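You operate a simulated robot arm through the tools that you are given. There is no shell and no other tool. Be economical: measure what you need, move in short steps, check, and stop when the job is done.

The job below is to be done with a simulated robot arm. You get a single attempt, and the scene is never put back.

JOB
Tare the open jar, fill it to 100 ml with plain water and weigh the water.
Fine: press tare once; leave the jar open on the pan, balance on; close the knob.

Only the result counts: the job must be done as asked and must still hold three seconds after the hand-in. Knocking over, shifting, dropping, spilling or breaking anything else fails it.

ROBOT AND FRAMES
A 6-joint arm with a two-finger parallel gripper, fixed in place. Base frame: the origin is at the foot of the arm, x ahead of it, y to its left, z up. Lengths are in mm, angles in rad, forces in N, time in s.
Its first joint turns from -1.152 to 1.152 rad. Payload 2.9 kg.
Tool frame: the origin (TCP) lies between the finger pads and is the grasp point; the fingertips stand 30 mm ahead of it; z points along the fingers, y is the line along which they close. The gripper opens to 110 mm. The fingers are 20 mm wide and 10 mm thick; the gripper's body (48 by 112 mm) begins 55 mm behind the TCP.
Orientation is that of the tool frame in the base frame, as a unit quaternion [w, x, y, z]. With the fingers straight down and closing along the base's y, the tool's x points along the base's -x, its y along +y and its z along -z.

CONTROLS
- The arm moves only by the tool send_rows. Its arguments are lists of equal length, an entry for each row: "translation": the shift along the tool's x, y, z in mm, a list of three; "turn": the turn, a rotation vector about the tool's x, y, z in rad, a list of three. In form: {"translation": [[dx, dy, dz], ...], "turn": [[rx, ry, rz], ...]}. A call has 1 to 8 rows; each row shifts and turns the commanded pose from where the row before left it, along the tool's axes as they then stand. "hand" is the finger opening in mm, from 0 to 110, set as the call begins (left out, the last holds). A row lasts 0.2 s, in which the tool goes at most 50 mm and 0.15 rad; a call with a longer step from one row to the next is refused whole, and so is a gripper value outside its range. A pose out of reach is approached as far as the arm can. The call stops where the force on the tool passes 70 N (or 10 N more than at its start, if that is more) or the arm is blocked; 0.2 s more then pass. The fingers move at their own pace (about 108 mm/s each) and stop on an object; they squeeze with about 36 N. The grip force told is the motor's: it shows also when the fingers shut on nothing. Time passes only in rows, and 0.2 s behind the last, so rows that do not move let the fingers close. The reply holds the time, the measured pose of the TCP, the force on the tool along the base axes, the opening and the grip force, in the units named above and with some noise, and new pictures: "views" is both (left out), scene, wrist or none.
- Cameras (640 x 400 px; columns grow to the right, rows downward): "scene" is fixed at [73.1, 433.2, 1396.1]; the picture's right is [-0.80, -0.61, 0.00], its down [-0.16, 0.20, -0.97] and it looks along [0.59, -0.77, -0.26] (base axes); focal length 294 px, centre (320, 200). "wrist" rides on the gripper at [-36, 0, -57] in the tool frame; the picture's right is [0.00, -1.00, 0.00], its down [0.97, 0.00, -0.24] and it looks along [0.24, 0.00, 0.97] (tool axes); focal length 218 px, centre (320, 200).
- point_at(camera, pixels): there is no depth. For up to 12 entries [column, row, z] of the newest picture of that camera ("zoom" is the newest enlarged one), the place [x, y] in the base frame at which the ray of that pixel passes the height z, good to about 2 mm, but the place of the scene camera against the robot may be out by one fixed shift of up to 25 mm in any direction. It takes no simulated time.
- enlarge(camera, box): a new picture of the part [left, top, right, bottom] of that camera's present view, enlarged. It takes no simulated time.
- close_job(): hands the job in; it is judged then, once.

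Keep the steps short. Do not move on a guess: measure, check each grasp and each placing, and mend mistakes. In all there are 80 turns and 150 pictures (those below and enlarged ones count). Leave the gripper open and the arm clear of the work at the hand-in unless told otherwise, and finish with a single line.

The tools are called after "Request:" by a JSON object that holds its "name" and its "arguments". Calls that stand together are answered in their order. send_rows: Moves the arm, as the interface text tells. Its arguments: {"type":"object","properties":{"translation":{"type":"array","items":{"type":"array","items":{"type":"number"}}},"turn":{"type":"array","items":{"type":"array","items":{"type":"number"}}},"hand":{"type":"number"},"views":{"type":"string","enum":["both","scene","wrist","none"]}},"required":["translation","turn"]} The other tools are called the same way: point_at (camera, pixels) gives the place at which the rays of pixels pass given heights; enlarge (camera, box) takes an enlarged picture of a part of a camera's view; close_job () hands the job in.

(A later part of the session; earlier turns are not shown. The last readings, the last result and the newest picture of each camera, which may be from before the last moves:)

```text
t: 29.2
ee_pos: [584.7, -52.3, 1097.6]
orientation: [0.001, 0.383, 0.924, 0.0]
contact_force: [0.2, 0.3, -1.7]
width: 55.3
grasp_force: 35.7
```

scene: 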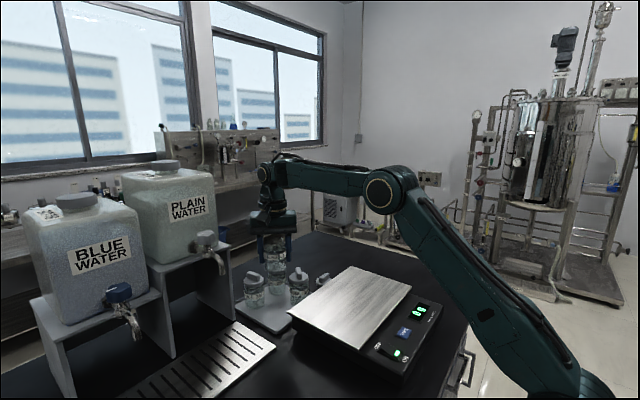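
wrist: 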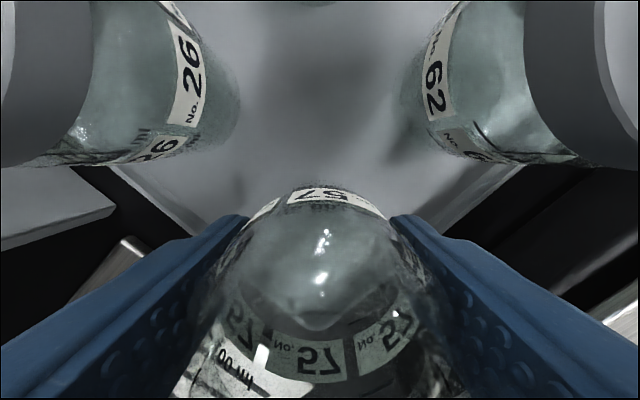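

Jar is held. I carry it over the pan to about (465,-130), then turn the yaw back to 0.

Request:
{"name": "send_rows", "arguments": {"translation": [[7.4, -35, 0], [7.4, -35, 0], [7.4, -35, 0], [7.4, -35, 0], [0, 0, 0]], "turn": [[0, 0, 0], [0, 0, 0], [0, 0, 0], [0, 0, 0], [0, 0, 0]], "views": "none"}}

Request:
{"name": "send_rows", "arguments": {"translation": [[0, 0, 0], [0, 0, 0], [0, 0, 0], [0, 0, 0], [0, 0, 0], [0, 0, 0], [0, 0, 0]], "turn": [[0, 0, -0.131], [0, 0, -0.131], [0, 0, -0.131], [0, 0, -0.131], [0, 0, -0.131], [0, 0, -0.13], [0, 0, 0]]}}

```text
t: 30.4
ee_pos: [467.9, -131.2, 1093.9]
orientation: [0.001, 0.383, 0.924, 0.0]
contact_force: [-0.5, -0.6, -1.3]
width: 54.6
grasp_force: 35.9
```

```text
t: 32.0
ee_pos: [467.6, -131.4, 1096.3]
orientation: [0.001, -0.002, 1.0, -0.001]
contact_force: [-0.8, 0.1, -2.0]
width: 54.8
grasp_force: 36.1
```

scene: 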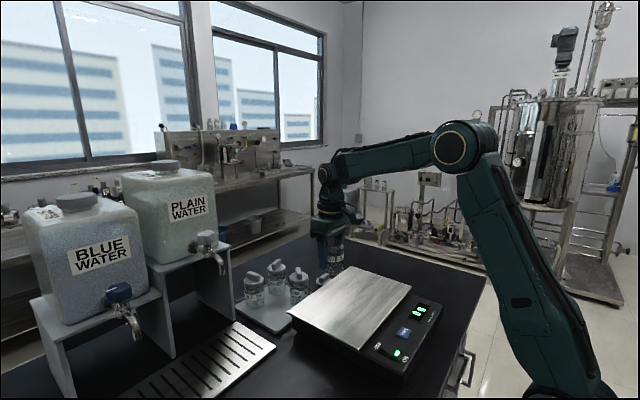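
wrist: 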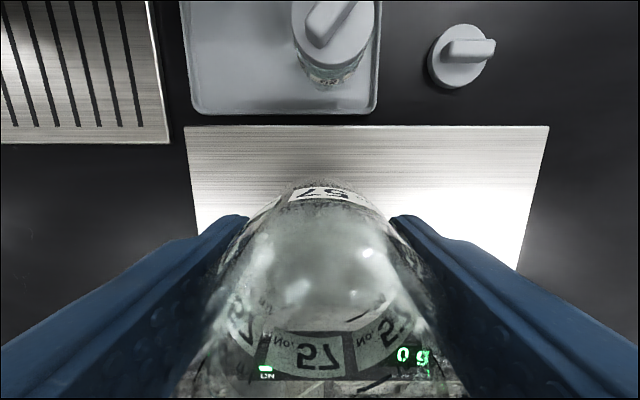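

Above the pan. I lower towards it, then in small steps until touching.

Request:
{"name": "send_rows", "arguments": {"translation": [[0, 0, 30], [0, 0, 30], [0, 0, 14], [0, 0, 0]], "turn": [[0, 0, 0], [0, 0, 0], [0, 0, 0], [0, 0, 0]], "views": "none"}}

Request:
{"name": "enlarge", "arguments": {"camera": "scene", "box": [290, 230, 450, 370]}}

```text
t: 33.0
ee_pos: [466.0, -131.1, 1021.3]
orientation: [0.001, 0.0, 1.0, -0.001]
contact_force: [0.3, -0.6, -0.7]
width: 55.2
grasp_force: 36.0
```

```text
2.86 times, centred on (370, 300) of scene
```

zoom: 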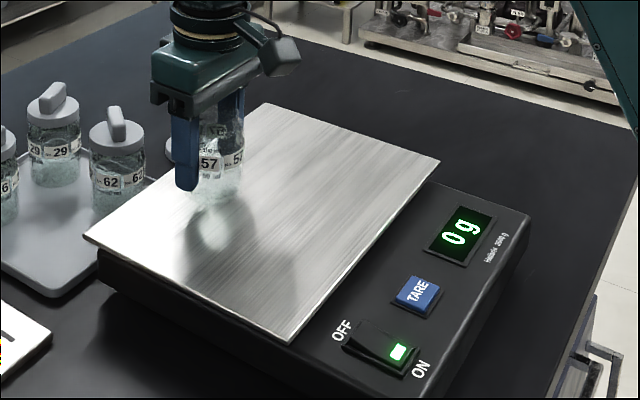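

Request:
{"name": "send_rows", "arguments": {"translation": [[0, 0, 3], [0, 0, 3], [0, 0, 2], [0, 0, 0]], "turn": [[0, 0, 0], [0, 0, 0], [0, 0, 0], [0, 0, 0]], "views": "none"}}

Request:
{"name": "enlarge", "arguments": {"camera": "scene", "box": [290, 230, 450, 370]}}

```text
t: 34.0
ee_pos: [467.4, -133.4, 1013.1]
orientation: [0.001, 0.0, 1.0, -0.001]
contact_force: [0.1, 0.4, -2.2]
width: 55.1
grasp_force: 36.0
```

```text
2.86 times, centred on (370, 300) of scene
```

zoom: 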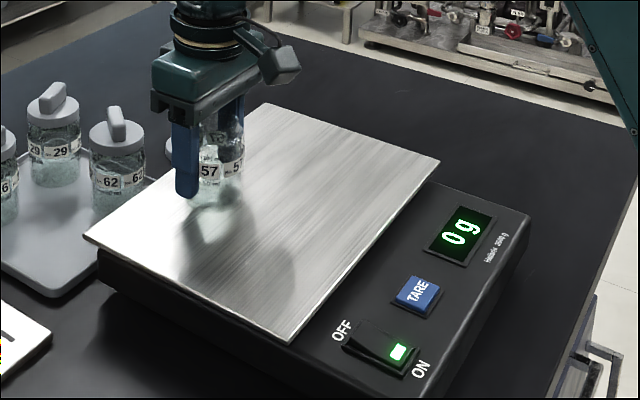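

Still 0 g; a few more millimetres down.

Request:
{"name": "send_rows", "arguments": {"translation": [[0, 0, 2], [0, 0, 2], [0, 0, 2], [0, 0, 0]], "turn": [[0, 0, 0], [0, 0, 0], [0, 0, 0], [0, 0, 0]], "views": "none"}}

Request:
{"name": "enlarge", "arguments": {"camera": "scene", "box": [290, 230, 450, 370]}}

```text
t: 35.0
ee_pos: [467.3, -132.5, 1006.9]
orientation: [0.005, -0.001, 1.0, -0.001]
contact_force: [-1.0, -1.5, 22.3]
width: 55.1
grasp_force: 36.3
```

```text
2.86 times, centred on (370, 300) of scene
```

zoom: 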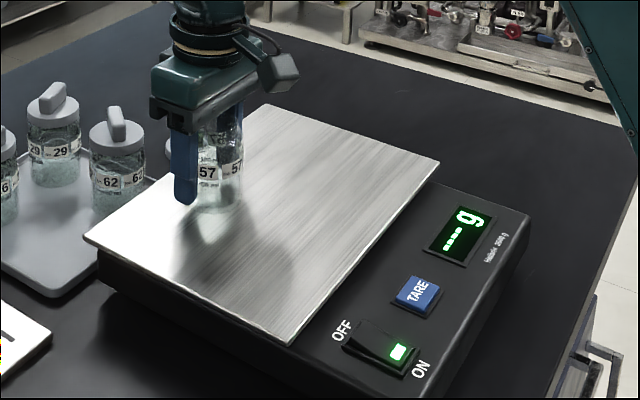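

Contact at TCP z≈1008 (22 N). I ease up 1.5 mm and open to 80.

Request:
{"name": "send_rows", "arguments": {"translation": [[0, 0, -1.5], [0, 0, 0]], "turn": [[0, 0, 0], [0, 0, 0]], "views": "none"}}

Request:
{"name": "send_rows", "arguments": {"translation": [[0, 0, 0], [0, 0, 0], [0, 0, 0]], "turn": [[0, 0, 0], [0, 0, 0], [0, 0, 0]], "views": "wrist", "hand": 80}}

Request:
{"name": "enlarge", "arguments": {"camera": "scene", "box": [290, 230, 450, 370]}}

```text
t: 35.6
ee_pos: [466.2, -131.9, 1007.7]
orientation: [0.0, 0.0, 1.0, -0.001]
contact_force: [1.6, -1.0, 1.0]
width: 55.4
grasp_force: 35.9
```

```text
t: 36.4
ee_pos: [466.3, -131.8, 1008.6]
orientation: [0.001, 0.0, 1.0, -0.001]
contact_force: [-0.2, 0.0, -0.7]
width: 80.2
grasp_force: 0.0
```

wrist: 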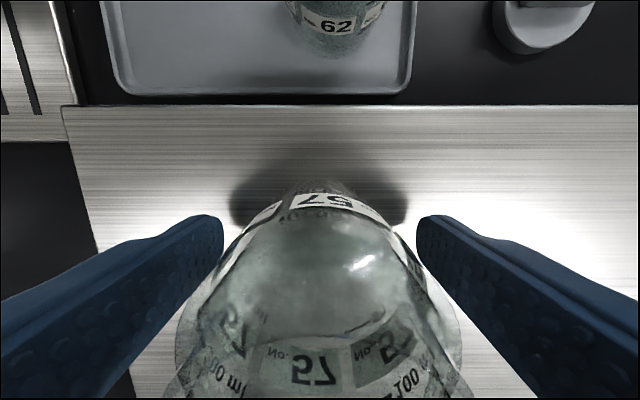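

```text
2.86 times, centred on (370, 300) of scene
```

zoom: 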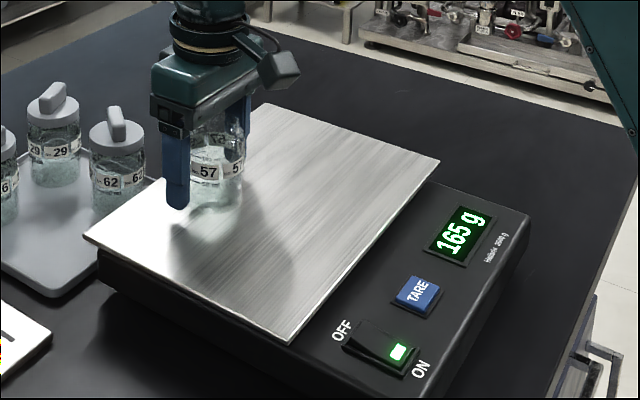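

The jar weighs 165 g. I lift straight up clear of it, then go to above TARE with fingers closed.

Request:
{"name": "send_rows", "arguments": {"translation": [[0, 0, -20], [0, 0, -30], [0, 0, -40], [0, 0, -40], [0, 0, 0]], "turn": [[0, 0, 0], [0, 0, 0], [0, 0, 0], [0, 0, 0], [0, 0, 0]], "views": "none"}}

Request:
{"name": "send_rows", "arguments": {"translation": [[40, 0, 0], [40, 0, 0], [40, 0, 0], [40, 0, 0], [36, -4, 0], [0, 0, 40], [0, 0, 30], [0, 0, 0]], "turn": [[0, 0, 0], [0, 0, 0], [0, 0, 0], [0, 0, 0], [0, 0, 0], [0, 0, 0], [0, 0, 0], [0, 0, 0]], "views": "wrist", "hand": 0}}

Request:
{"name": "enlarge", "arguments": {"camera": "scene", "box": [290, 230, 450, 370]}}

```text
t: 37.6
ee_pos: [467.5, -131.8, 1141.0]
orientation: [0.001, 0.0, 1.0, -0.001]
contact_force: [0.3, 0.2, 0.0]
width: 80.0
grasp_force: 0.0
```

```text
t: 39.4
ee_pos: [270.5, -134.5, 1067.9]
orientation: [0.001, 0.0, 1.0, -0.001]
contact_force: [-0.5, 0.5, 0.5]
width: 0.0
grasp_force: 36.5
```

wrist: 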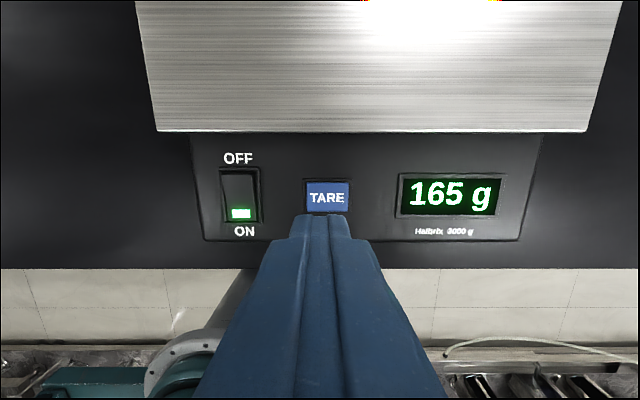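

```text
2.86 times, centred on (370, 300) of scene
```

zoom: 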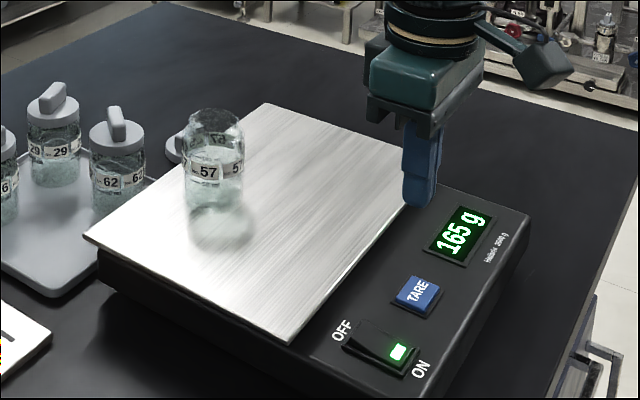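

Request:
{"name": "point_at", "arguments": {"camera": "wrist", "pixels": [[327, 197, 958], [327, 197, 962], [348, 131, 970]]}}

```text
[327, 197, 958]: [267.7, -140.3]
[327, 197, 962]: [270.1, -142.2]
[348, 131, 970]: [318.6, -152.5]
```

TARE is at (269,-140): shift 5 mm right and descend, then press slowly.

Request:
{"name": "send_rows", "arguments": {"translation": [[1.5, -5, 30], [0, 0, 30], [0, 0, 8], [0, 0, 0]], "turn": [[0, 0, 0], [0, 0, 0], [0, 0, 0], [0, 0, 0]], "views": "wrist"}}

Request:
{"name": "enlarge", "arguments": {"camera": "scene", "box": [350, 290, 450, 370]}}

```text
t: 40.4
ee_pos: [269.7, -140.7, 1000.4]
orientation: [0.001, -0.001, 1.0, 0.0]
contact_force: [0.7, -1.0, 0.0]
width: 0.2
grasp_force: 36.0
```

wrist: 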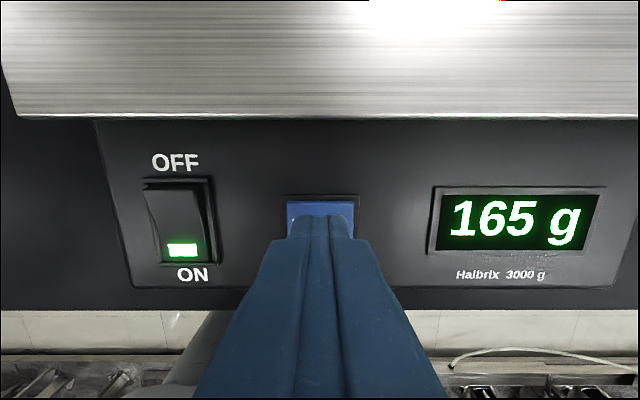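

```text
5.00 times, centred on (400, 330) of scene
```

zoom: 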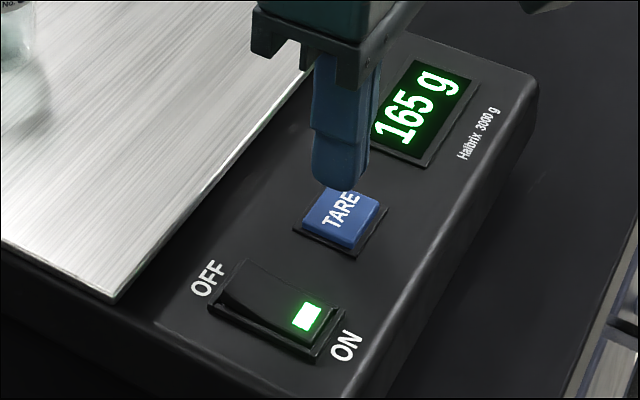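

Request:
{"name": "send_rows", "arguments": {"translation": [[0, 0, 3], [0, 0, 3], [0, 0, 2], [0, 0, 2], [0, 0, 2]], "turn": [[0, 0, 0], [0, 0, 0], [0, 0, 0], [0, 0, 0], [0, 0, 0]], "views": "wrist"}}

```text
t: 41.6
ee_pos: [269.7, -140.6, 987.2]
orientation: [0.001, -0.001, 1.0, -0.001]
contact_force: [-1.0, -0.1, -0.3]
width: 0.1
grasp_force: 36.2
```

wrist: 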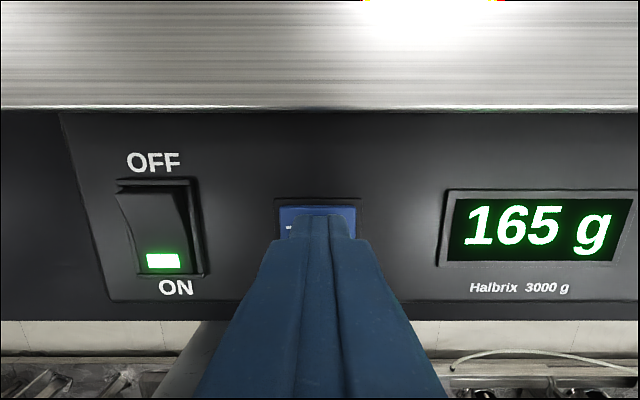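

No contact yet; continue slowly.

Request:
{"name": "send_rows", "arguments": {"translation": [[0, 0, 1.5], [0, 0, 1.5], [0, 0, 1.5]], "turn": [[0, 0, 0], [0, 0, 0], [0, 0, 0]], "views": "wrist"}}

```text
t: 42.4
ee_pos: [270.1, -141.1, 985.0]
orientation: [0.001, 0.0, 1.0, -0.001]
contact_force: [-0.3, 0.4, 0.7]
width: 0.1
grasp_force: 36.0
```

wrist: 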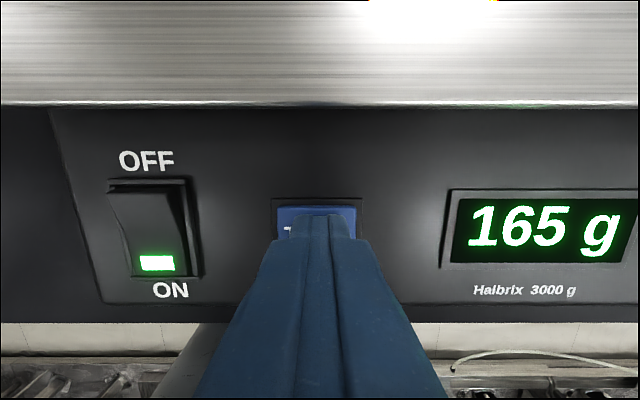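

Request:
{"name": "send_rows", "arguments": {"translation": [[0, 0, 1.5], [0, 0, 1.5]], "turn": [[0, 0, 0], [0, 0, 0]], "views": "wrist"}}

```text
t: 43.0
ee_pos: [268.4, -140.4, 981.7]
orientation: [0.001, 0.0, 1.0, -0.001]
contact_force: [-1.4, -1.0, 6.4]
width: 0.2
grasp_force: 36.2
```

wrist: 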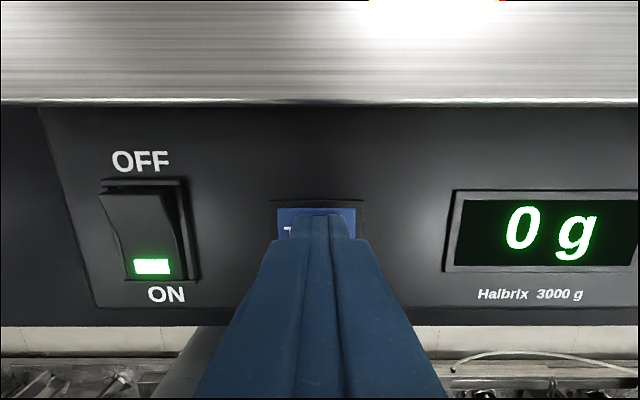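

Tared: 0 g. I retract straight up at once, open the fingers, move in front of the jar and tilt the tool by 0.8 for a side grip.

Request:
{"name": "send_rows", "arguments": {"translation": [[0, 0, -40], [0, 0, -40], [0, 0, -35], [0, 0, 0]], "turn": [[0, 0, 0], [0, 0, 0], [0, 0, 0], [0, 0, 0]], "views": "wrist"}}

Request:
{"name": "send_rows", "arguments": {"translation": [[-40, 3, 0], [-40, 5, 0], [-40, 0, 0], [0, 0, 0]], "turn": [[0, 0, 0], [0, 0, 0], [0, 0, 0], [0, 0, 0]], "views": "none", "hand": 80}}

Request:
{"name": "send_rows", "arguments": {"translation": [[0, 0, 0], [0, 0, 0], [0, 0, 0], [0, 0, 0], [0, 0, 0], [0, 0, 0], [0, 0, 0]], "turn": [[0, -0.134, 0], [0, -0.134, 0], [0, -0.133, 0], [0, -0.133, 0], [0, -0.133, 0], [0, -0.133, 0], [0, 0, 0]]}}

```text
t: 44.0
ee_pos: [268.6, -143.8, 1097.3]
orientation: [0.001, 0.0, 1.0, -0.001]
contact_force: [0.6, -0.2, -0.3]
width: 0.0
grasp_force: 35.5
```

wrist: 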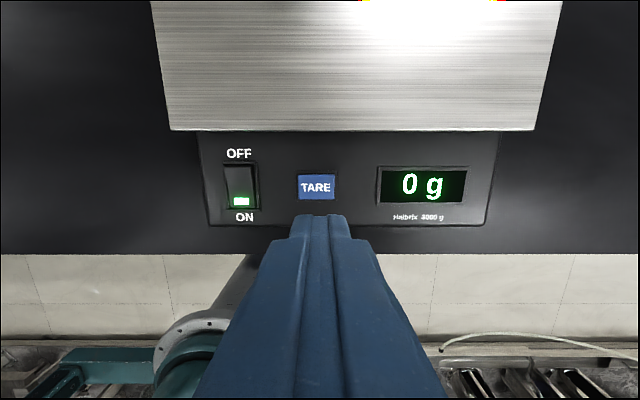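

```text
t: 45.0
ee_pos: [387.5, -133.6, 1099.6]
orientation: [0.001, 0.0, 1.0, -0.001]
contact_force: [0.1, -0.5, 0.2]
width: 80.1
grasp_force: 0.1
```

```text
t: 46.6
ee_pos: [389.3, -133.4, 1096.1]
orientation: [0.391, -0.001, 0.92, 0.0]
contact_force: [-0.1, -0.1, 0.4]
width: 80.0
grasp_force: 0.1
```

scene: 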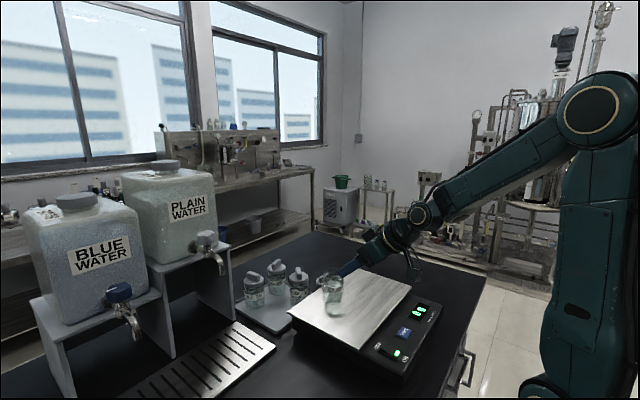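
wrist: 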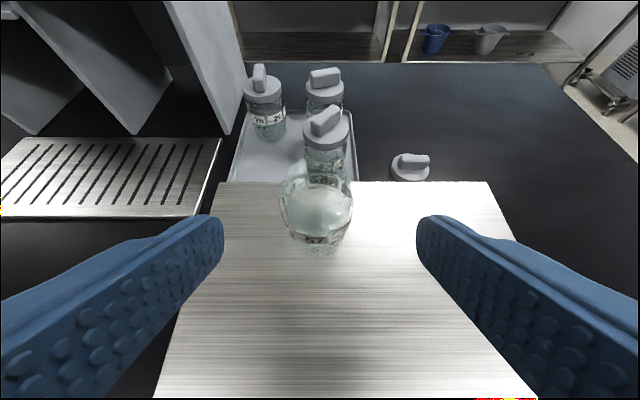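

Tilt reached; the jar sits centred (column ≈318). I advance along the tool axis onto the jar.

Request:
{"name": "send_rows", "arguments": {"translation": [[9.5, 1, 10], [0, 0, 35], [0, 0, 35], [0, 0, 0]], "turn": [[0, 0, 0], [0, 0, 0], [0, 0, 0], [0, 0, 0]]}}

Request:
{"name": "enlarge", "arguments": {"camera": "scene", "box": [290, 220, 450, 370]}}

```text
t: 47.6
ee_pos: [437.7, -130.9, 1034.3]
orientation: [0.391, 0.0, 0.92, -0.001]
contact_force: [-0.6, 0.2, 0.0]
width: 79.8
grasp_force: 0.0
```

scene: 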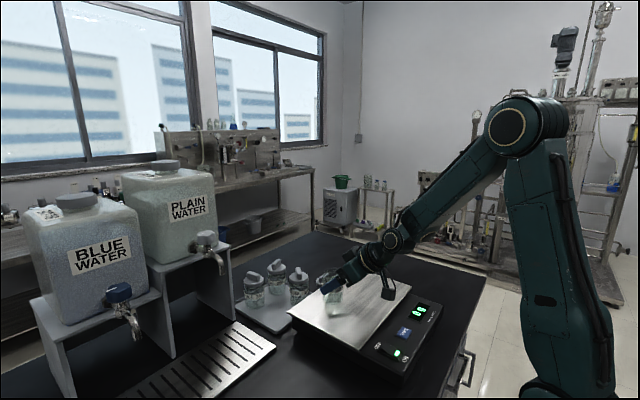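
wrist: 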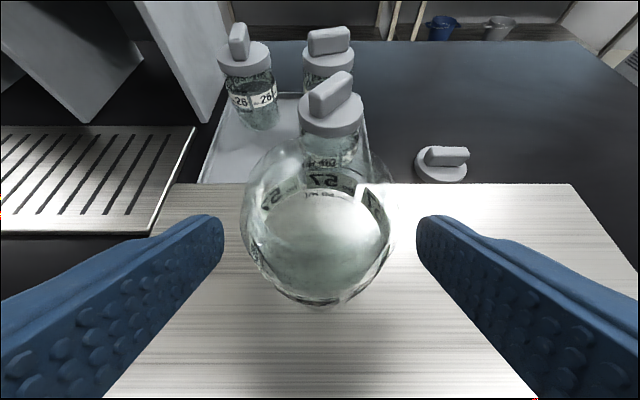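

```text
2.67 times, centred on (370, 295) of scene
```

zoom: 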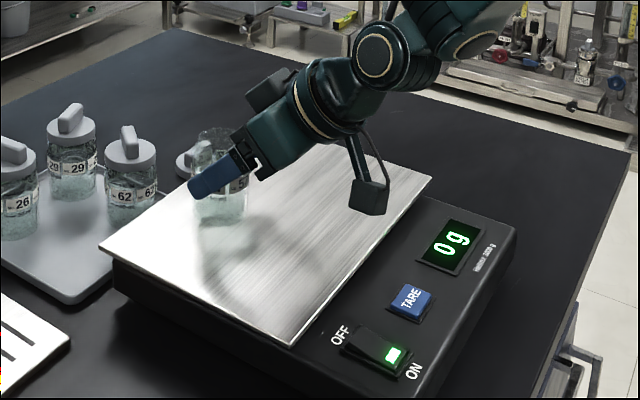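

Everything clear (the hanging box on the wrist has margin). Advance the last 39 mm.

Request:
{"name": "send_rows", "arguments": {"translation": [[-1, -1, 20], [0, 0, 19], [0, 0, 0]], "turn": [[0, 0, 0], [0, 0, 0], [0, 0, 0]], "views": "wrist"}}

Request:
{"name": "enlarge", "arguments": {"camera": "scene", "box": [290, 220, 450, 370]}}

```text
t: 48.4
ee_pos: [467.4, -133.0, 1007.2]
orientation: [0.391, 0.0, 0.92, -0.001]
contact_force: [-0.7, 0.2, 0.1]
width: 80.0
grasp_force: 0.1
```

wrist: 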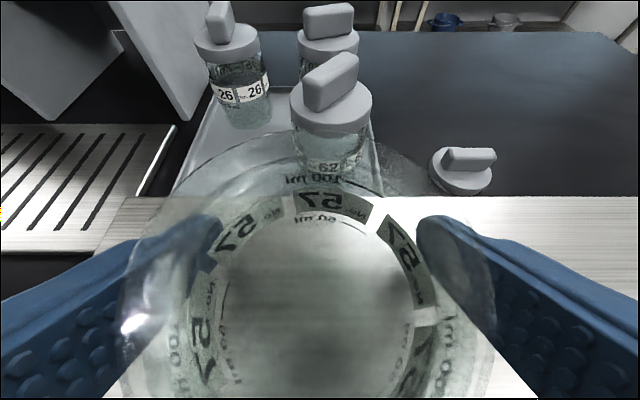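

```text
2.67 times, centred on (370, 295) of scene
```

zoom: 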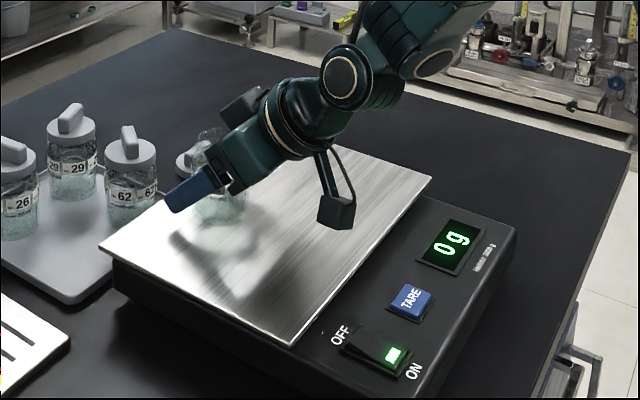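

Balance still 0 g so nothing is touched. I close the fingers and test-lift along base z by ~10 mm.

Request:
{"name": "send_rows", "arguments": {"translation": [[0, 0, 0], [0, 0, 0], [0, 0, 0]], "turn": [[0, 0, 0], [0, 0, 0], [0, 0, 0]], "views": "none", "hand": 0}}

Request:
{"name": "send_rows", "arguments": {"translation": [[-3.6, 0, -3.5], [-3.6, 0, -3.5], [-3.6, 0, -3.5], [0, 0, 0]], "turn": [[0, 0, 0], [0, 0, 0], [0, 0, 0], [0, 0, 0]], "views": "wrist"}}

Request:
{"name": "enlarge", "arguments": {"camera": "scene", "box": [290, 220, 450, 370]}}

```text
t: 49.2
ee_pos: [466.0, -132.3, 1007.5]
orientation: [0.39, -0.001, 0.921, 0.0]
contact_force: [0.1, 0.9, 0.1]
width: 55.3
grasp_force: 36.7
```

```text
t: 50.2
ee_pos: [468.3, -132.5, 1022.9]
orientation: [0.391, 0.0, 0.92, -0.001]
contact_force: [0.4, -0.4, -1.8]
width: 55.1
grasp_force: 36.4
```

wrist: 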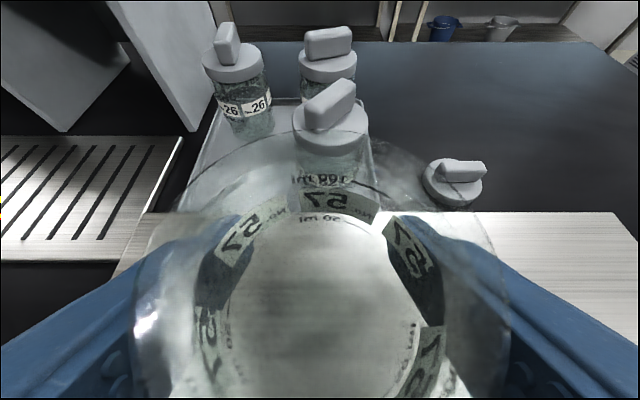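

```text
2.67 times, centred on (370, 295) of scene
```

zoom: 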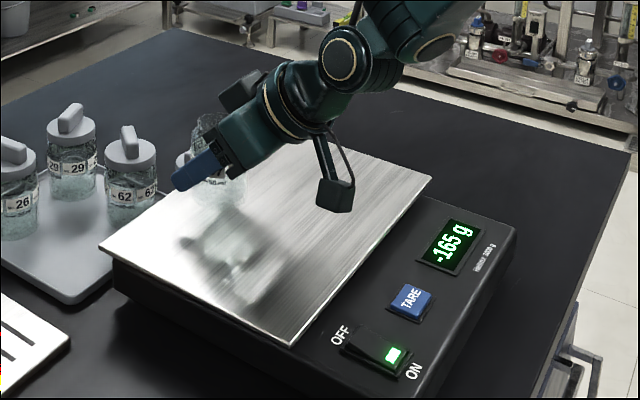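

Balance shows −165 g: jar is lifted. I raise it and carry it left at x≈468 to y≈107, in front of the tap.

Request:
{"name": "send_rows", "arguments": {"translation": [[-14.4, 0, -13.9], [-14.4, 0, -13.9], [0, 40, 0], [0, 40, 0], [0, 40, 0], [0, 40, 0], [0, 40, 0], [0, 40, 0]], "turn": [[0, 0, 0], [0, 0, 0], [0, 0, 0], [0, 0, 0], [0, 0, 0], [0, 0, 0], [0, 0, 0], [0, 0, 0]]}}

```text
t: 52.0
ee_pos: [470.7, 107.2, 1059.7]
orientation: [0.391, 0.0, 0.92, -0.001]
contact_force: [0.5, 0.1, -1.9]
width: 55.2
grasp_force: 36.0
```

scene: 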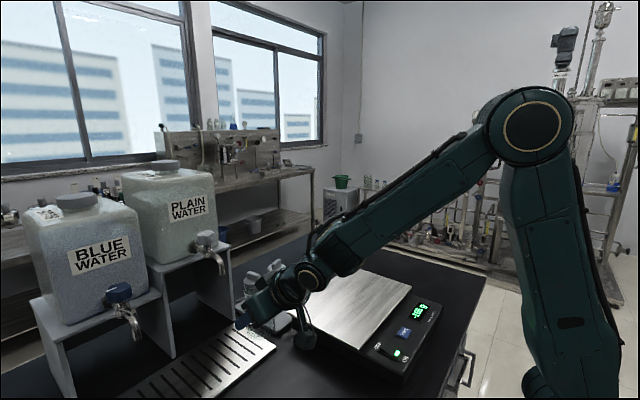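
wrist: 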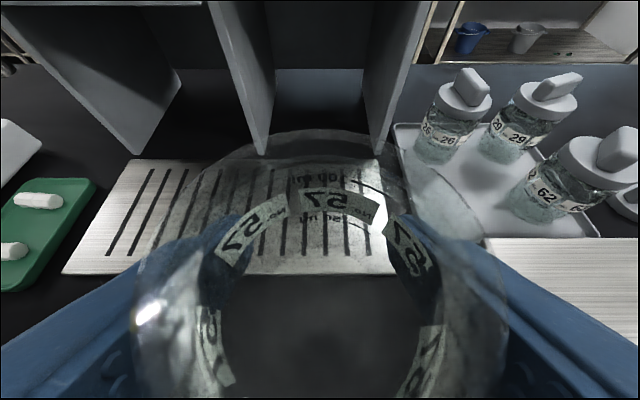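

Lower at x≈470 to TCP z≈962, then check before sliding under the spout.

Request:
{"name": "send_rows", "arguments": {"translation": [[21.6, 0, 20.9], [21.6, 0, 20.9], [21.6, 0, 20.9], [5.4, 0, 5.2], [0, 0, 0]], "turn": [[0, 0, 0], [0, 0, 0], [0, 0, 0], [0, 0, 0], [0, 0, 0]], "views": "none"}}

Request:
{"name": "enlarge", "arguments": {"camera": "scene", "box": [150, 220, 330, 370]}}

```text
t: 53.2
ee_pos: [467.6, 107.5, 962.4]
orientation: [0.391, 0.0, 0.921, 0.0]
contact_force: [0.0, 0.9, -1.5]
width: 55.0
grasp_force: 35.8
```

```text
2.67 times, centred on (240, 295) of scene
```

zoom: 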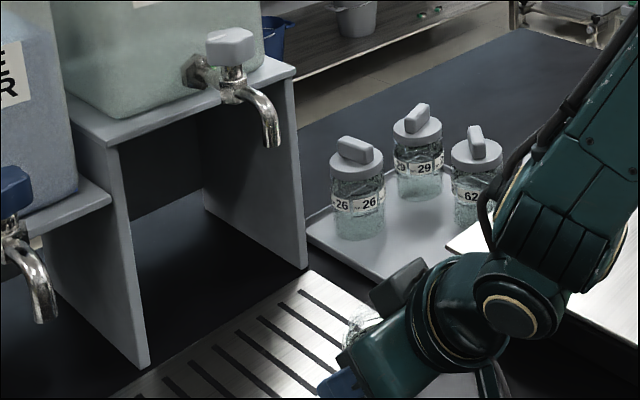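

Clear. Slide toward the spout, first 60 mm.

Request:
{"name": "send_rows", "arguments": {"translation": [[-20.8, 0, 21.6], [-20.8, 0, 21.6], [0, 0, 0]], "turn": [[0, 0, 0], [0, 0, 0], [0, 0, 0]], "views": "wrist"}}

Request:
{"name": "enlarge", "arguments": {"camera": "scene", "box": [150, 220, 330, 370]}}

```text
t: 54.0
ee_pos: [531.5, 108.5, 964.6]
orientation: [0.39, 0.0, 0.921, -0.001]
contact_force: [-1.0, 0.5, -1.7]
width: 55.2
grasp_force: 36.6
```

wrist: 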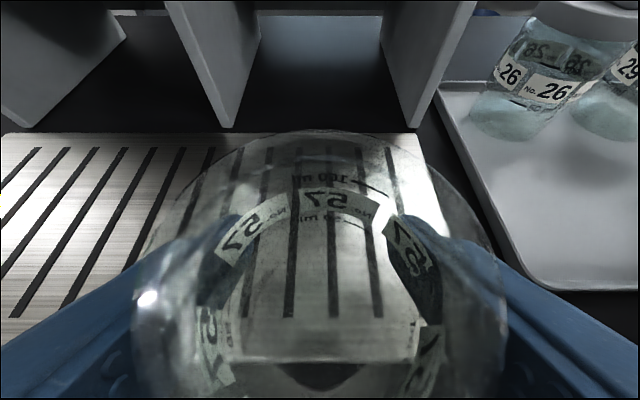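

```text
2.67 times, centred on (240, 295) of scene
```

zoom: 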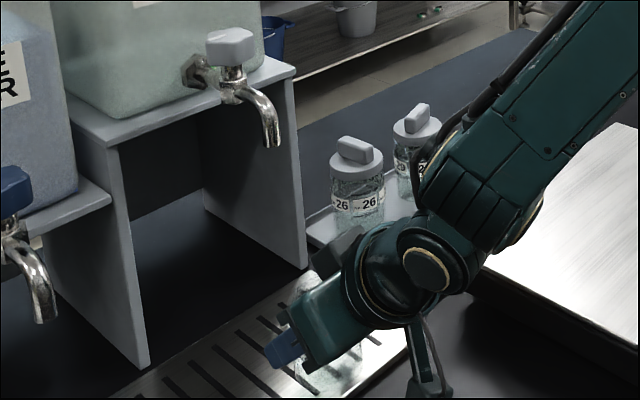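

Request:
{"name": "send_rows", "arguments": {"translation": [[-13.5, -0.5, 14], [-13.5, -0.5, 14], [0, 0, 0]], "turn": [[0, 0, 0], [0, 0, 0], [0, 0, 0]], "views": "none"}}

Request:
{"name": "send_rows", "arguments": {"translation": [[3.6, 0, 3.5], [2.2, 0, 2.1], [1.4, 0, 1.4], [0, 0, 0]], "turn": [[0, 0, 0], [0, 0, 0], [0, 0, 0], [0, 0, 0]], "views": "none"}}

Request:
{"name": "enlarge", "arguments": {"camera": "scene", "box": [150, 220, 330, 370]}}

```text
t: 54.8
ee_pos: [570.3, 105.8, 965.6]
orientation: [0.39, -0.001, 0.921, -0.001]
contact_force: [-0.4, -0.2, -2.0]
width: 55.2
grasp_force: 36.1
```

```text
t: 55.8
ee_pos: [568.6, 106.1, 955.4]
orientation: [0.391, 0.0, 0.921, -0.001]
contact_force: [0.1, 0.1, -1.8]
width: 54.9
grasp_force: 36.5
```

```text
2.67 times, centred on (240, 295) of scene
```

zoom: 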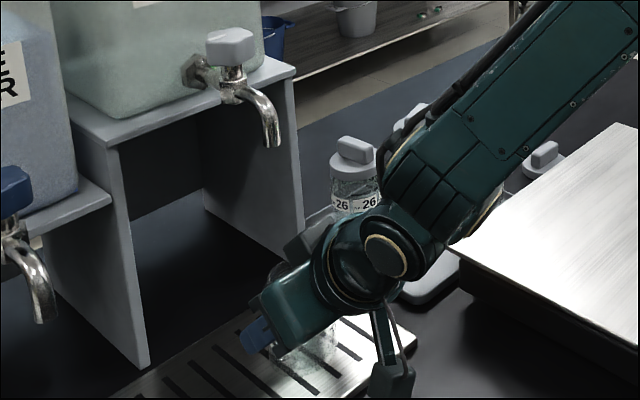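

Held just above the grid. Lower in small steps to contact.

Request:
{"name": "send_rows", "arguments": {"translation": [[1.4, 0, 1.4], [1.4, 0, 1.4], [1.4, 0, 1.4], [0, 0, 0]], "turn": [[0, 0, 0], [0, 0, 0], [0, 0, 0], [0, 0, 0]], "views": "none"}}

```text
t: 56.8
ee_pos: [570.0, 106.3, 950.6]
orientation: [0.392, -0.001, 0.92, 0.001]
contact_force: [-4.7, 0.2, 11.1]
width: 54.9
grasp_force: 35.5
```

Contact (11 N). I ease up 1 mm, then release and view.

Request:
{"name": "send_rows", "arguments": {"translation": [[-0.7, 0, -0.7], [0, 0, 0]], "turn": [[0, 0, 0], [0, 0, 0]], "views": "none"}}

Request:
{"name": "send_rows", "arguments": {"translation": [[0, 0, 0], [0, 0, 0], [0, 0, 0]], "turn": [[0, 0, 0], [0, 0, 0], [0, 0, 0]], "views": "wrist", "hand": 80}}

```text
t: 57.4
ee_pos: [569.1, 106.8, 949.2]
orientation: [0.391, 0.0, 0.92, -0.001]
contact_force: [3.9, -0.9, 7.7]
width: 55.2
grasp_force: 35.9
```

```text
t: 58.2
ee_pos: [569.0, 106.3, 950.2]
orientation: [0.39, -0.001, 0.921, 0.0]
contact_force: [0.1, 0.2, 0.2]
width: 79.9
grasp_force: 0.0
```

wrist: 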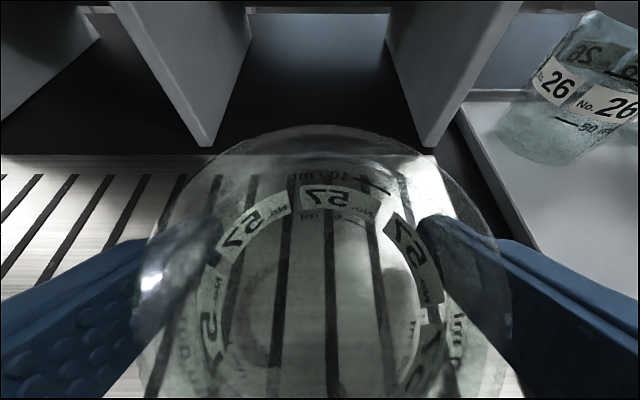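

Jar upright on the grid. I back out along the tool axis and look.

Request:
{"name": "send_rows", "arguments": {"translation": [[0, 0, -30], [0, 0, -40], [0, 0, -40], [0, 0, -30], [0, 0, 0]], "turn": [[0, 0, 0], [0, 0, 0], [0, 0, 0], [0, 0, 0], [0, 0, 0]]}}

Request:
{"name": "enlarge", "arguments": {"camera": "scene", "box": [150, 220, 330, 370]}}

```text
t: 59.4
ee_pos: [466.5, 105.1, 1049.3]
orientation: [0.391, -0.001, 0.921, 0.0]
contact_force: [0.3, -0.3, 0.6]
width: 79.9
grasp_force: 0.1
```

scene: 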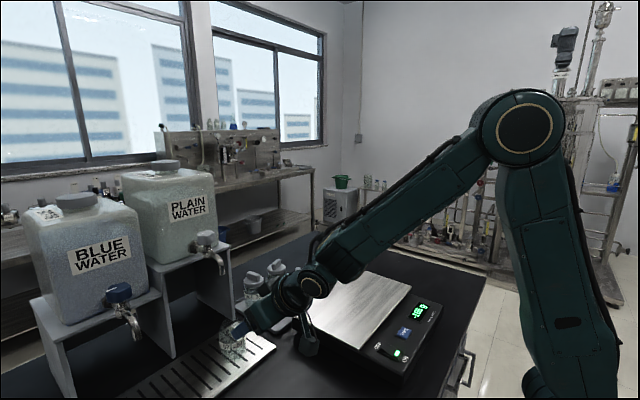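
wrist: 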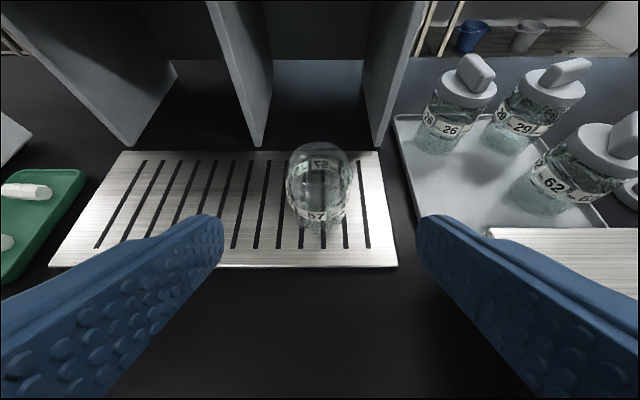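

```text
2.67 times, centred on (240, 295) of scene
```

zoom: 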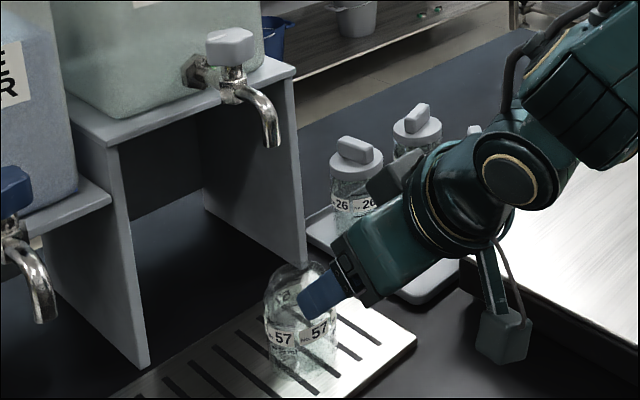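

In the scene view the jar rim (zoom 299,280) seems ~12 mm off the point below the spout (expected ≈284,282). I move up and back to see both spout and jar with the wrist camera.

Request:
{"name": "send_rows", "arguments": {"translation": [[-14, 0, -27], [-14, 0, -28], [-14, 0, -28], [0, 0, 0]], "turn": [[0, 0, 0], [0, 0, 0], [0, 0, 0], [0, 0, 0]], "views": "wrist"}}

Request:
{"name": "enlarge", "arguments": {"camera": "scene", "box": [190, 225, 270, 375]}}

```text
t: 60.4
ee_pos: [438.8, 105.6, 1138.1]
orientation: [0.39, -0.001, 0.921, 0.0]
contact_force: [0.5, -0.3, 0.2]
width: 80.1
grasp_force: 0.1
```

wrist: 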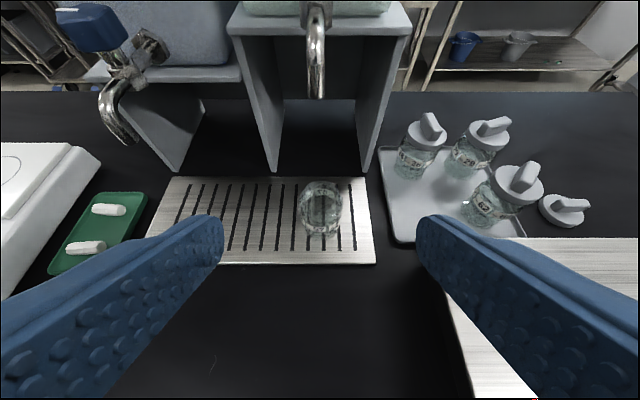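

```text
2.67 times, centred on (230, 300) of scene
```

zoom: 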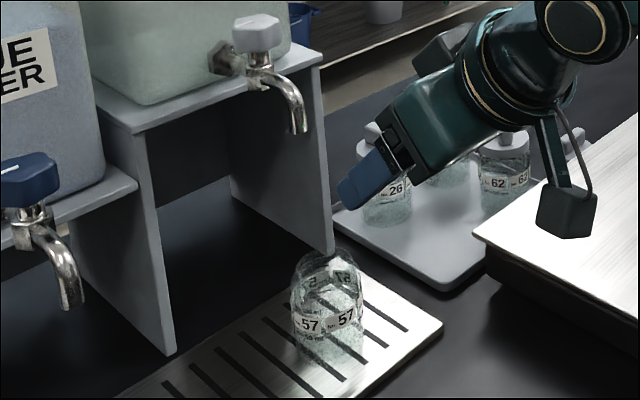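

Request:
{"name": "enlarge", "arguments": {"camera": "wrist", "box": [260, 60, 380, 260]}}

Request:
{"name": "point_at", "arguments": {"camera": "wrist", "pixels": [[316, 98, 1108], [321, 197, 988], [321, 231, 912]]}}

```text
2.00 times, centred on (320, 160) of wrist
```

zoom: 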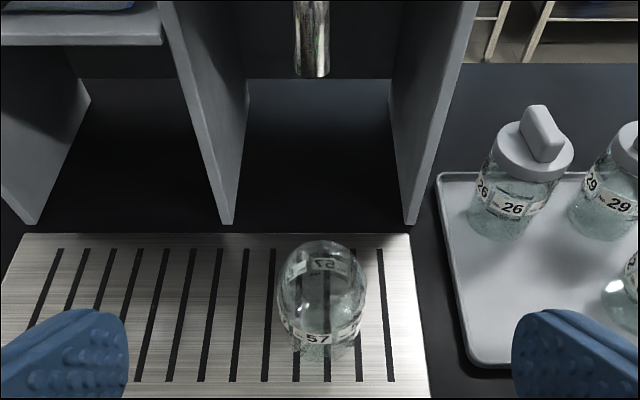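

```text
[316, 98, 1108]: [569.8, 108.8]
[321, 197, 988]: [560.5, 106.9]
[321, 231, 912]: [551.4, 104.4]
```

Spout axis ≈(571,108.5), jar axis ≈(563–566,107). I prefer to correct this: regrip the jar with the same pose, lift 4 mm, move 8 mm in x and 2 mm in y, set down.

Request:
{"name": "send_rows", "arguments": {"translation": [[14, 0, 27], [14, 0, 28], [14, 0, 28], [0, 0.5, 30], [0, 0, 40], [0, 0, 40], [0, 0, 28], [0, 0, 0]], "turn": [[0, 0, 0], [0, 0, 0], [0, 0, 0], [0, 0, 0], [0, 0, 0], [0, 0, 0], [0, 0, 0], [0, 0, 0]], "views": "wrist"}}

```text
t: 62.2
ee_pos: [568.7, 106.2, 950.4]
orientation: [0.391, 0.0, 0.92, -0.001]
contact_force: [-0.7, -0.1, 0.2]
width: 79.9
grasp_force: 0.1
```

wrist: 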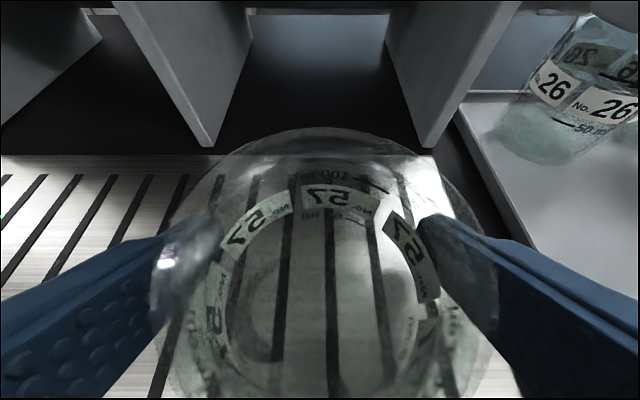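

Request:
{"name": "send_rows", "arguments": {"translation": [[0, 0, 0], [0, 0, 0], [0, 0, 0]], "turn": [[0, 0, 0], [0, 0, 0], [0, 0, 0]], "views": "none", "hand": 0}}

Request:
{"name": "send_rows", "arguments": {"translation": [[-4.3, 0, -4.2], [-2.9, 1, 3], [-3, 1, 3.1], [0, 0, 0], [2.2, 0, 2.1], [0.7, 0, 0.7], [0, 0, 0]], "turn": [[0, 0, 0], [0, 0, 0], [0, 0, 0], [0, 0, 0], [0, 0, 0], [0, 0, 0], [0, 0, 0]], "views": "none"}}

```text
t: 63.0
ee_pos: [567.6, 106.0, 952.2]
orientation: [0.39, 0.0, 0.921, 0.0]
contact_force: [0.5, -0.6, 0.0]
width: 55.0
grasp_force: 36.5
```

```text
t: 64.6
ee_pos: [574.9, 108.9, 953.8]
orientation: [0.39, -0.001, 0.921, 0.0]
contact_force: [1.2, 0.2, -2.2]
width: 54.9
grasp_force: 36.0
```

Request:
{"name": "send_rows", "arguments": {"translation": [[1.1, 0, 1.1], [1.1, 0, 1.1], [0, 0, 0]], "turn": [[0, 0, 0], [0, 0, 0], [0, 0, 0]], "views": "none"}}

Request:
{"name": "send_rows", "arguments": {"translation": [[0, 0, 0], [0, 0, 0], [0, 0, 0]], "turn": [[0, 0, 0], [0, 0, 0], [0, 0, 0]], "views": "none", "hand": 80}}

Request:
{"name": "send_rows", "arguments": {"translation": [[0, 0, -30], [0, 0, -40], [0, 0, -40], [0, 0, -30], [-14, 0, -27], [-14, 0, -28], [-14, 0, -28], [0, 0, 0]], "turn": [[0, 0, 0], [0, 0, 0], [0, 0, 0], [0, 0, 0], [0, 0, 0], [0, 0, 0], [0, 0, 0], [0, 0, 0]], "views": "wrist"}}

Request:
{"name": "enlarge", "arguments": {"camera": "scene", "box": [190, 225, 270, 375]}}

```text
t: 65.4
ee_pos: [575.9, 109.0, 952.4]
orientation: [0.391, 0.001, 0.92, -0.001]
contact_force: [-0.1, -0.6, 3.6]
width: 54.9
grasp_force: 35.7
```

```text
t: 66.2
ee_pos: [575.6, 109.3, 950.7]
orientation: [0.391, 0.0, 0.92, -0.001]
contact_force: [0.0, 0.5, 0.4]
width: 80.0
grasp_force: 0.1
```

```text
t: 68.0
ee_pos: [443.7, 109.3, 1135.6]
orientation: [0.39, -0.001, 0.921, 0.0]
contact_force: [-0.1, -0.3, 0.1]
width: 80.2
grasp_force: 0.1
```

wrist: 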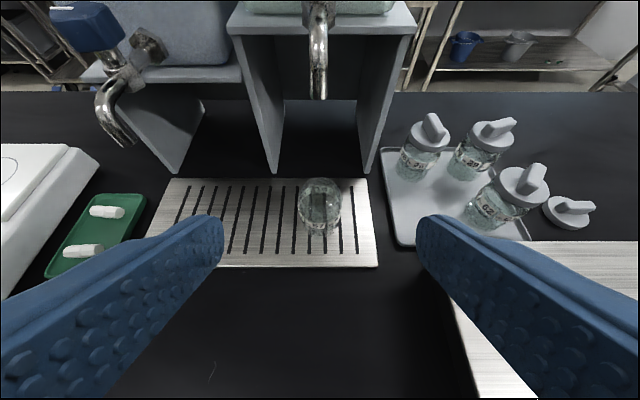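

```text
2.67 times, centred on (230, 300) of scene
```

zoom: 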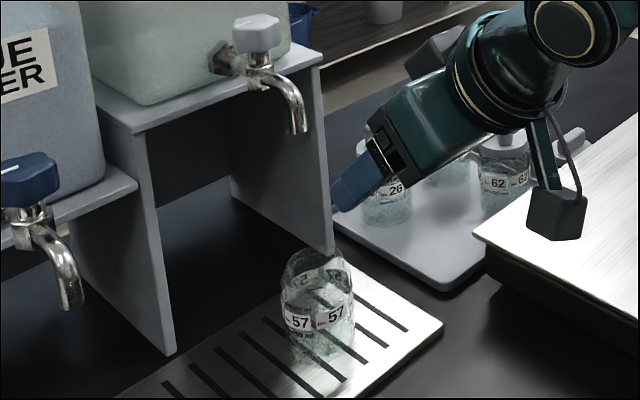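

Jar axis now lines up with the spout (columns 319 vs 318; slightly short in x, which suits a curved stream). Now I measure the platform and the tank face for clearance at the knob.

Request:
{"name": "point_at", "arguments": {"camera": "wrist", "pixels": [[276, 172, 904], [362, 172, 904], [300, 33, 1100], [300, 33, 1110], [300, 33, 1120], [270, 15, 1100], [270, 15, 1110], [270, 15, 1120]]}}

Request:
{"name": "enlarge", "arguments": {"camera": "wrist", "box": [220, 0, 420, 110]}}

Request:
{"name": "enlarge", "arguments": {"camera": "scene", "box": [110, 150, 260, 290]}}

```text
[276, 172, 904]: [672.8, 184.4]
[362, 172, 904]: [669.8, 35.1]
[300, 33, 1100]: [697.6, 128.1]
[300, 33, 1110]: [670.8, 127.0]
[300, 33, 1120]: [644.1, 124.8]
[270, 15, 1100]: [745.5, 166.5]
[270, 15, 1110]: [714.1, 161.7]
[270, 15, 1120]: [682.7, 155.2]
```

```text
3.20 times, centred on (320, 55) of wrist
```

zoom: 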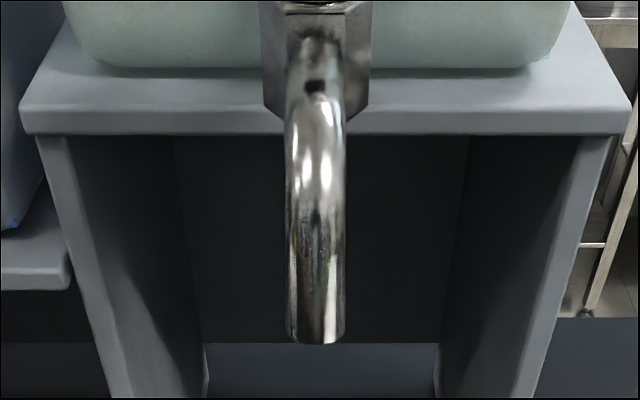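

```text
2.86 times, centred on (185, 220) of scene
```

zoom: 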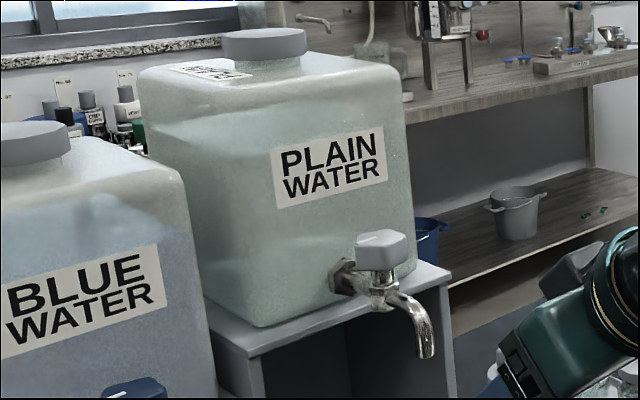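

Tank face ≈x 687, platform edge 671; knob axis ≈621. With yaw −36° the gripper stays clear of the tank through the turn. I upright the tool, raise it and yaw it, staying at x≈443.

Request:
{"name": "send_rows", "arguments": {"translation": [[0, 0, 0], [0, 0, 0], [0, 0, 0], [0, 0, 0], [0, 0, 0], [0, 0, 0], [0, 0, -40], [0, 0, -40]], "turn": [[0, 0.134, 0], [0, 0.134, 0], [0, 0.134, 0], [0, 0.134, 0], [0, 0.134, 0], [0, 0.132, 0], [0, 0, 0], [0, 0, 0]], "views": "none", "hand": 70}}

Request:
{"name": "send_rows", "arguments": {"translation": [[-30, 0, -35], [-30, 0, 0], [0, 0, 0], [0, 0, 0], [0, 0, 0], [0, 0, 0], [0, 0, 0], [0, 0, 0]], "turn": [[0, 0, 0], [0, 0, 0], [0, 0, 0.126], [0, 0, 0.126], [0, 0, 0.126], [0, 0, 0.125], [0, 0, 0.125], [0, 0, 0]], "views": "both"}}

```text
t: 69.8
ee_pos: [443.5, 107.2, 1216.6]
orientation: [-0.001, 0.001, 1.0, -0.001]
contact_force: [0.0, -0.2, -0.8]
width: 70.1
grasp_force: 0.0
```

```text
t: 71.6
ee_pos: [503.4, 109.3, 1250.7]
orientation: [-0.001, 0.31, 0.951, -0.001]
contact_force: [0.0, -0.2, -0.9]
width: 69.8
grasp_force: 0.1
```

scene: 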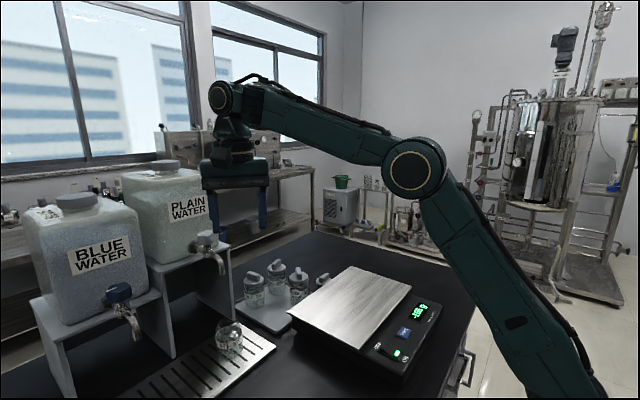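
wrist: 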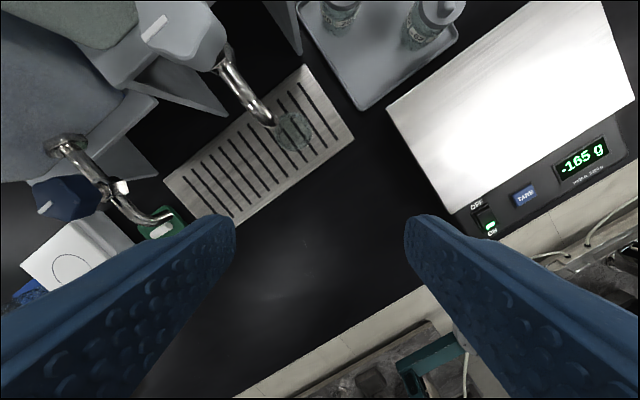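

Request:
{"name": "enlarge", "arguments": {"camera": "wrist", "box": [100, 0, 260, 100]}}

Request:
{"name": "point_at", "arguments": {"camera": "wrist", "pixels": [[176, 24, 1185], [176, 24, 1178], [147, 50, 1185], [270, 123, 1108], [295, 133, 988]]}}

```text
4.00 times, centred on (180, 50) of wrist
```

zoom: 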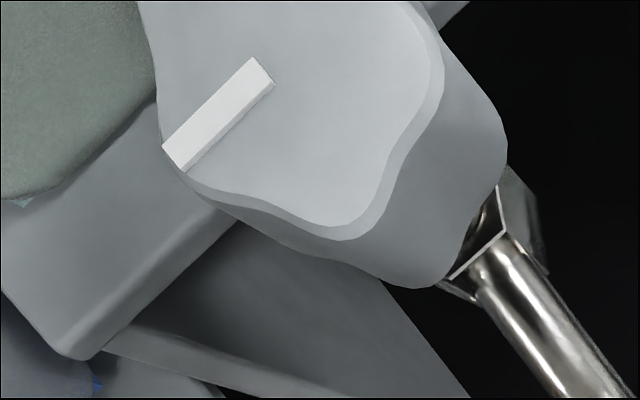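

```text
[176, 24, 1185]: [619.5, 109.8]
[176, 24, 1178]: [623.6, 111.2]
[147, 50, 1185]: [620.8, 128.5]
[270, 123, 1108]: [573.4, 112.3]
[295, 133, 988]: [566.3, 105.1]
```

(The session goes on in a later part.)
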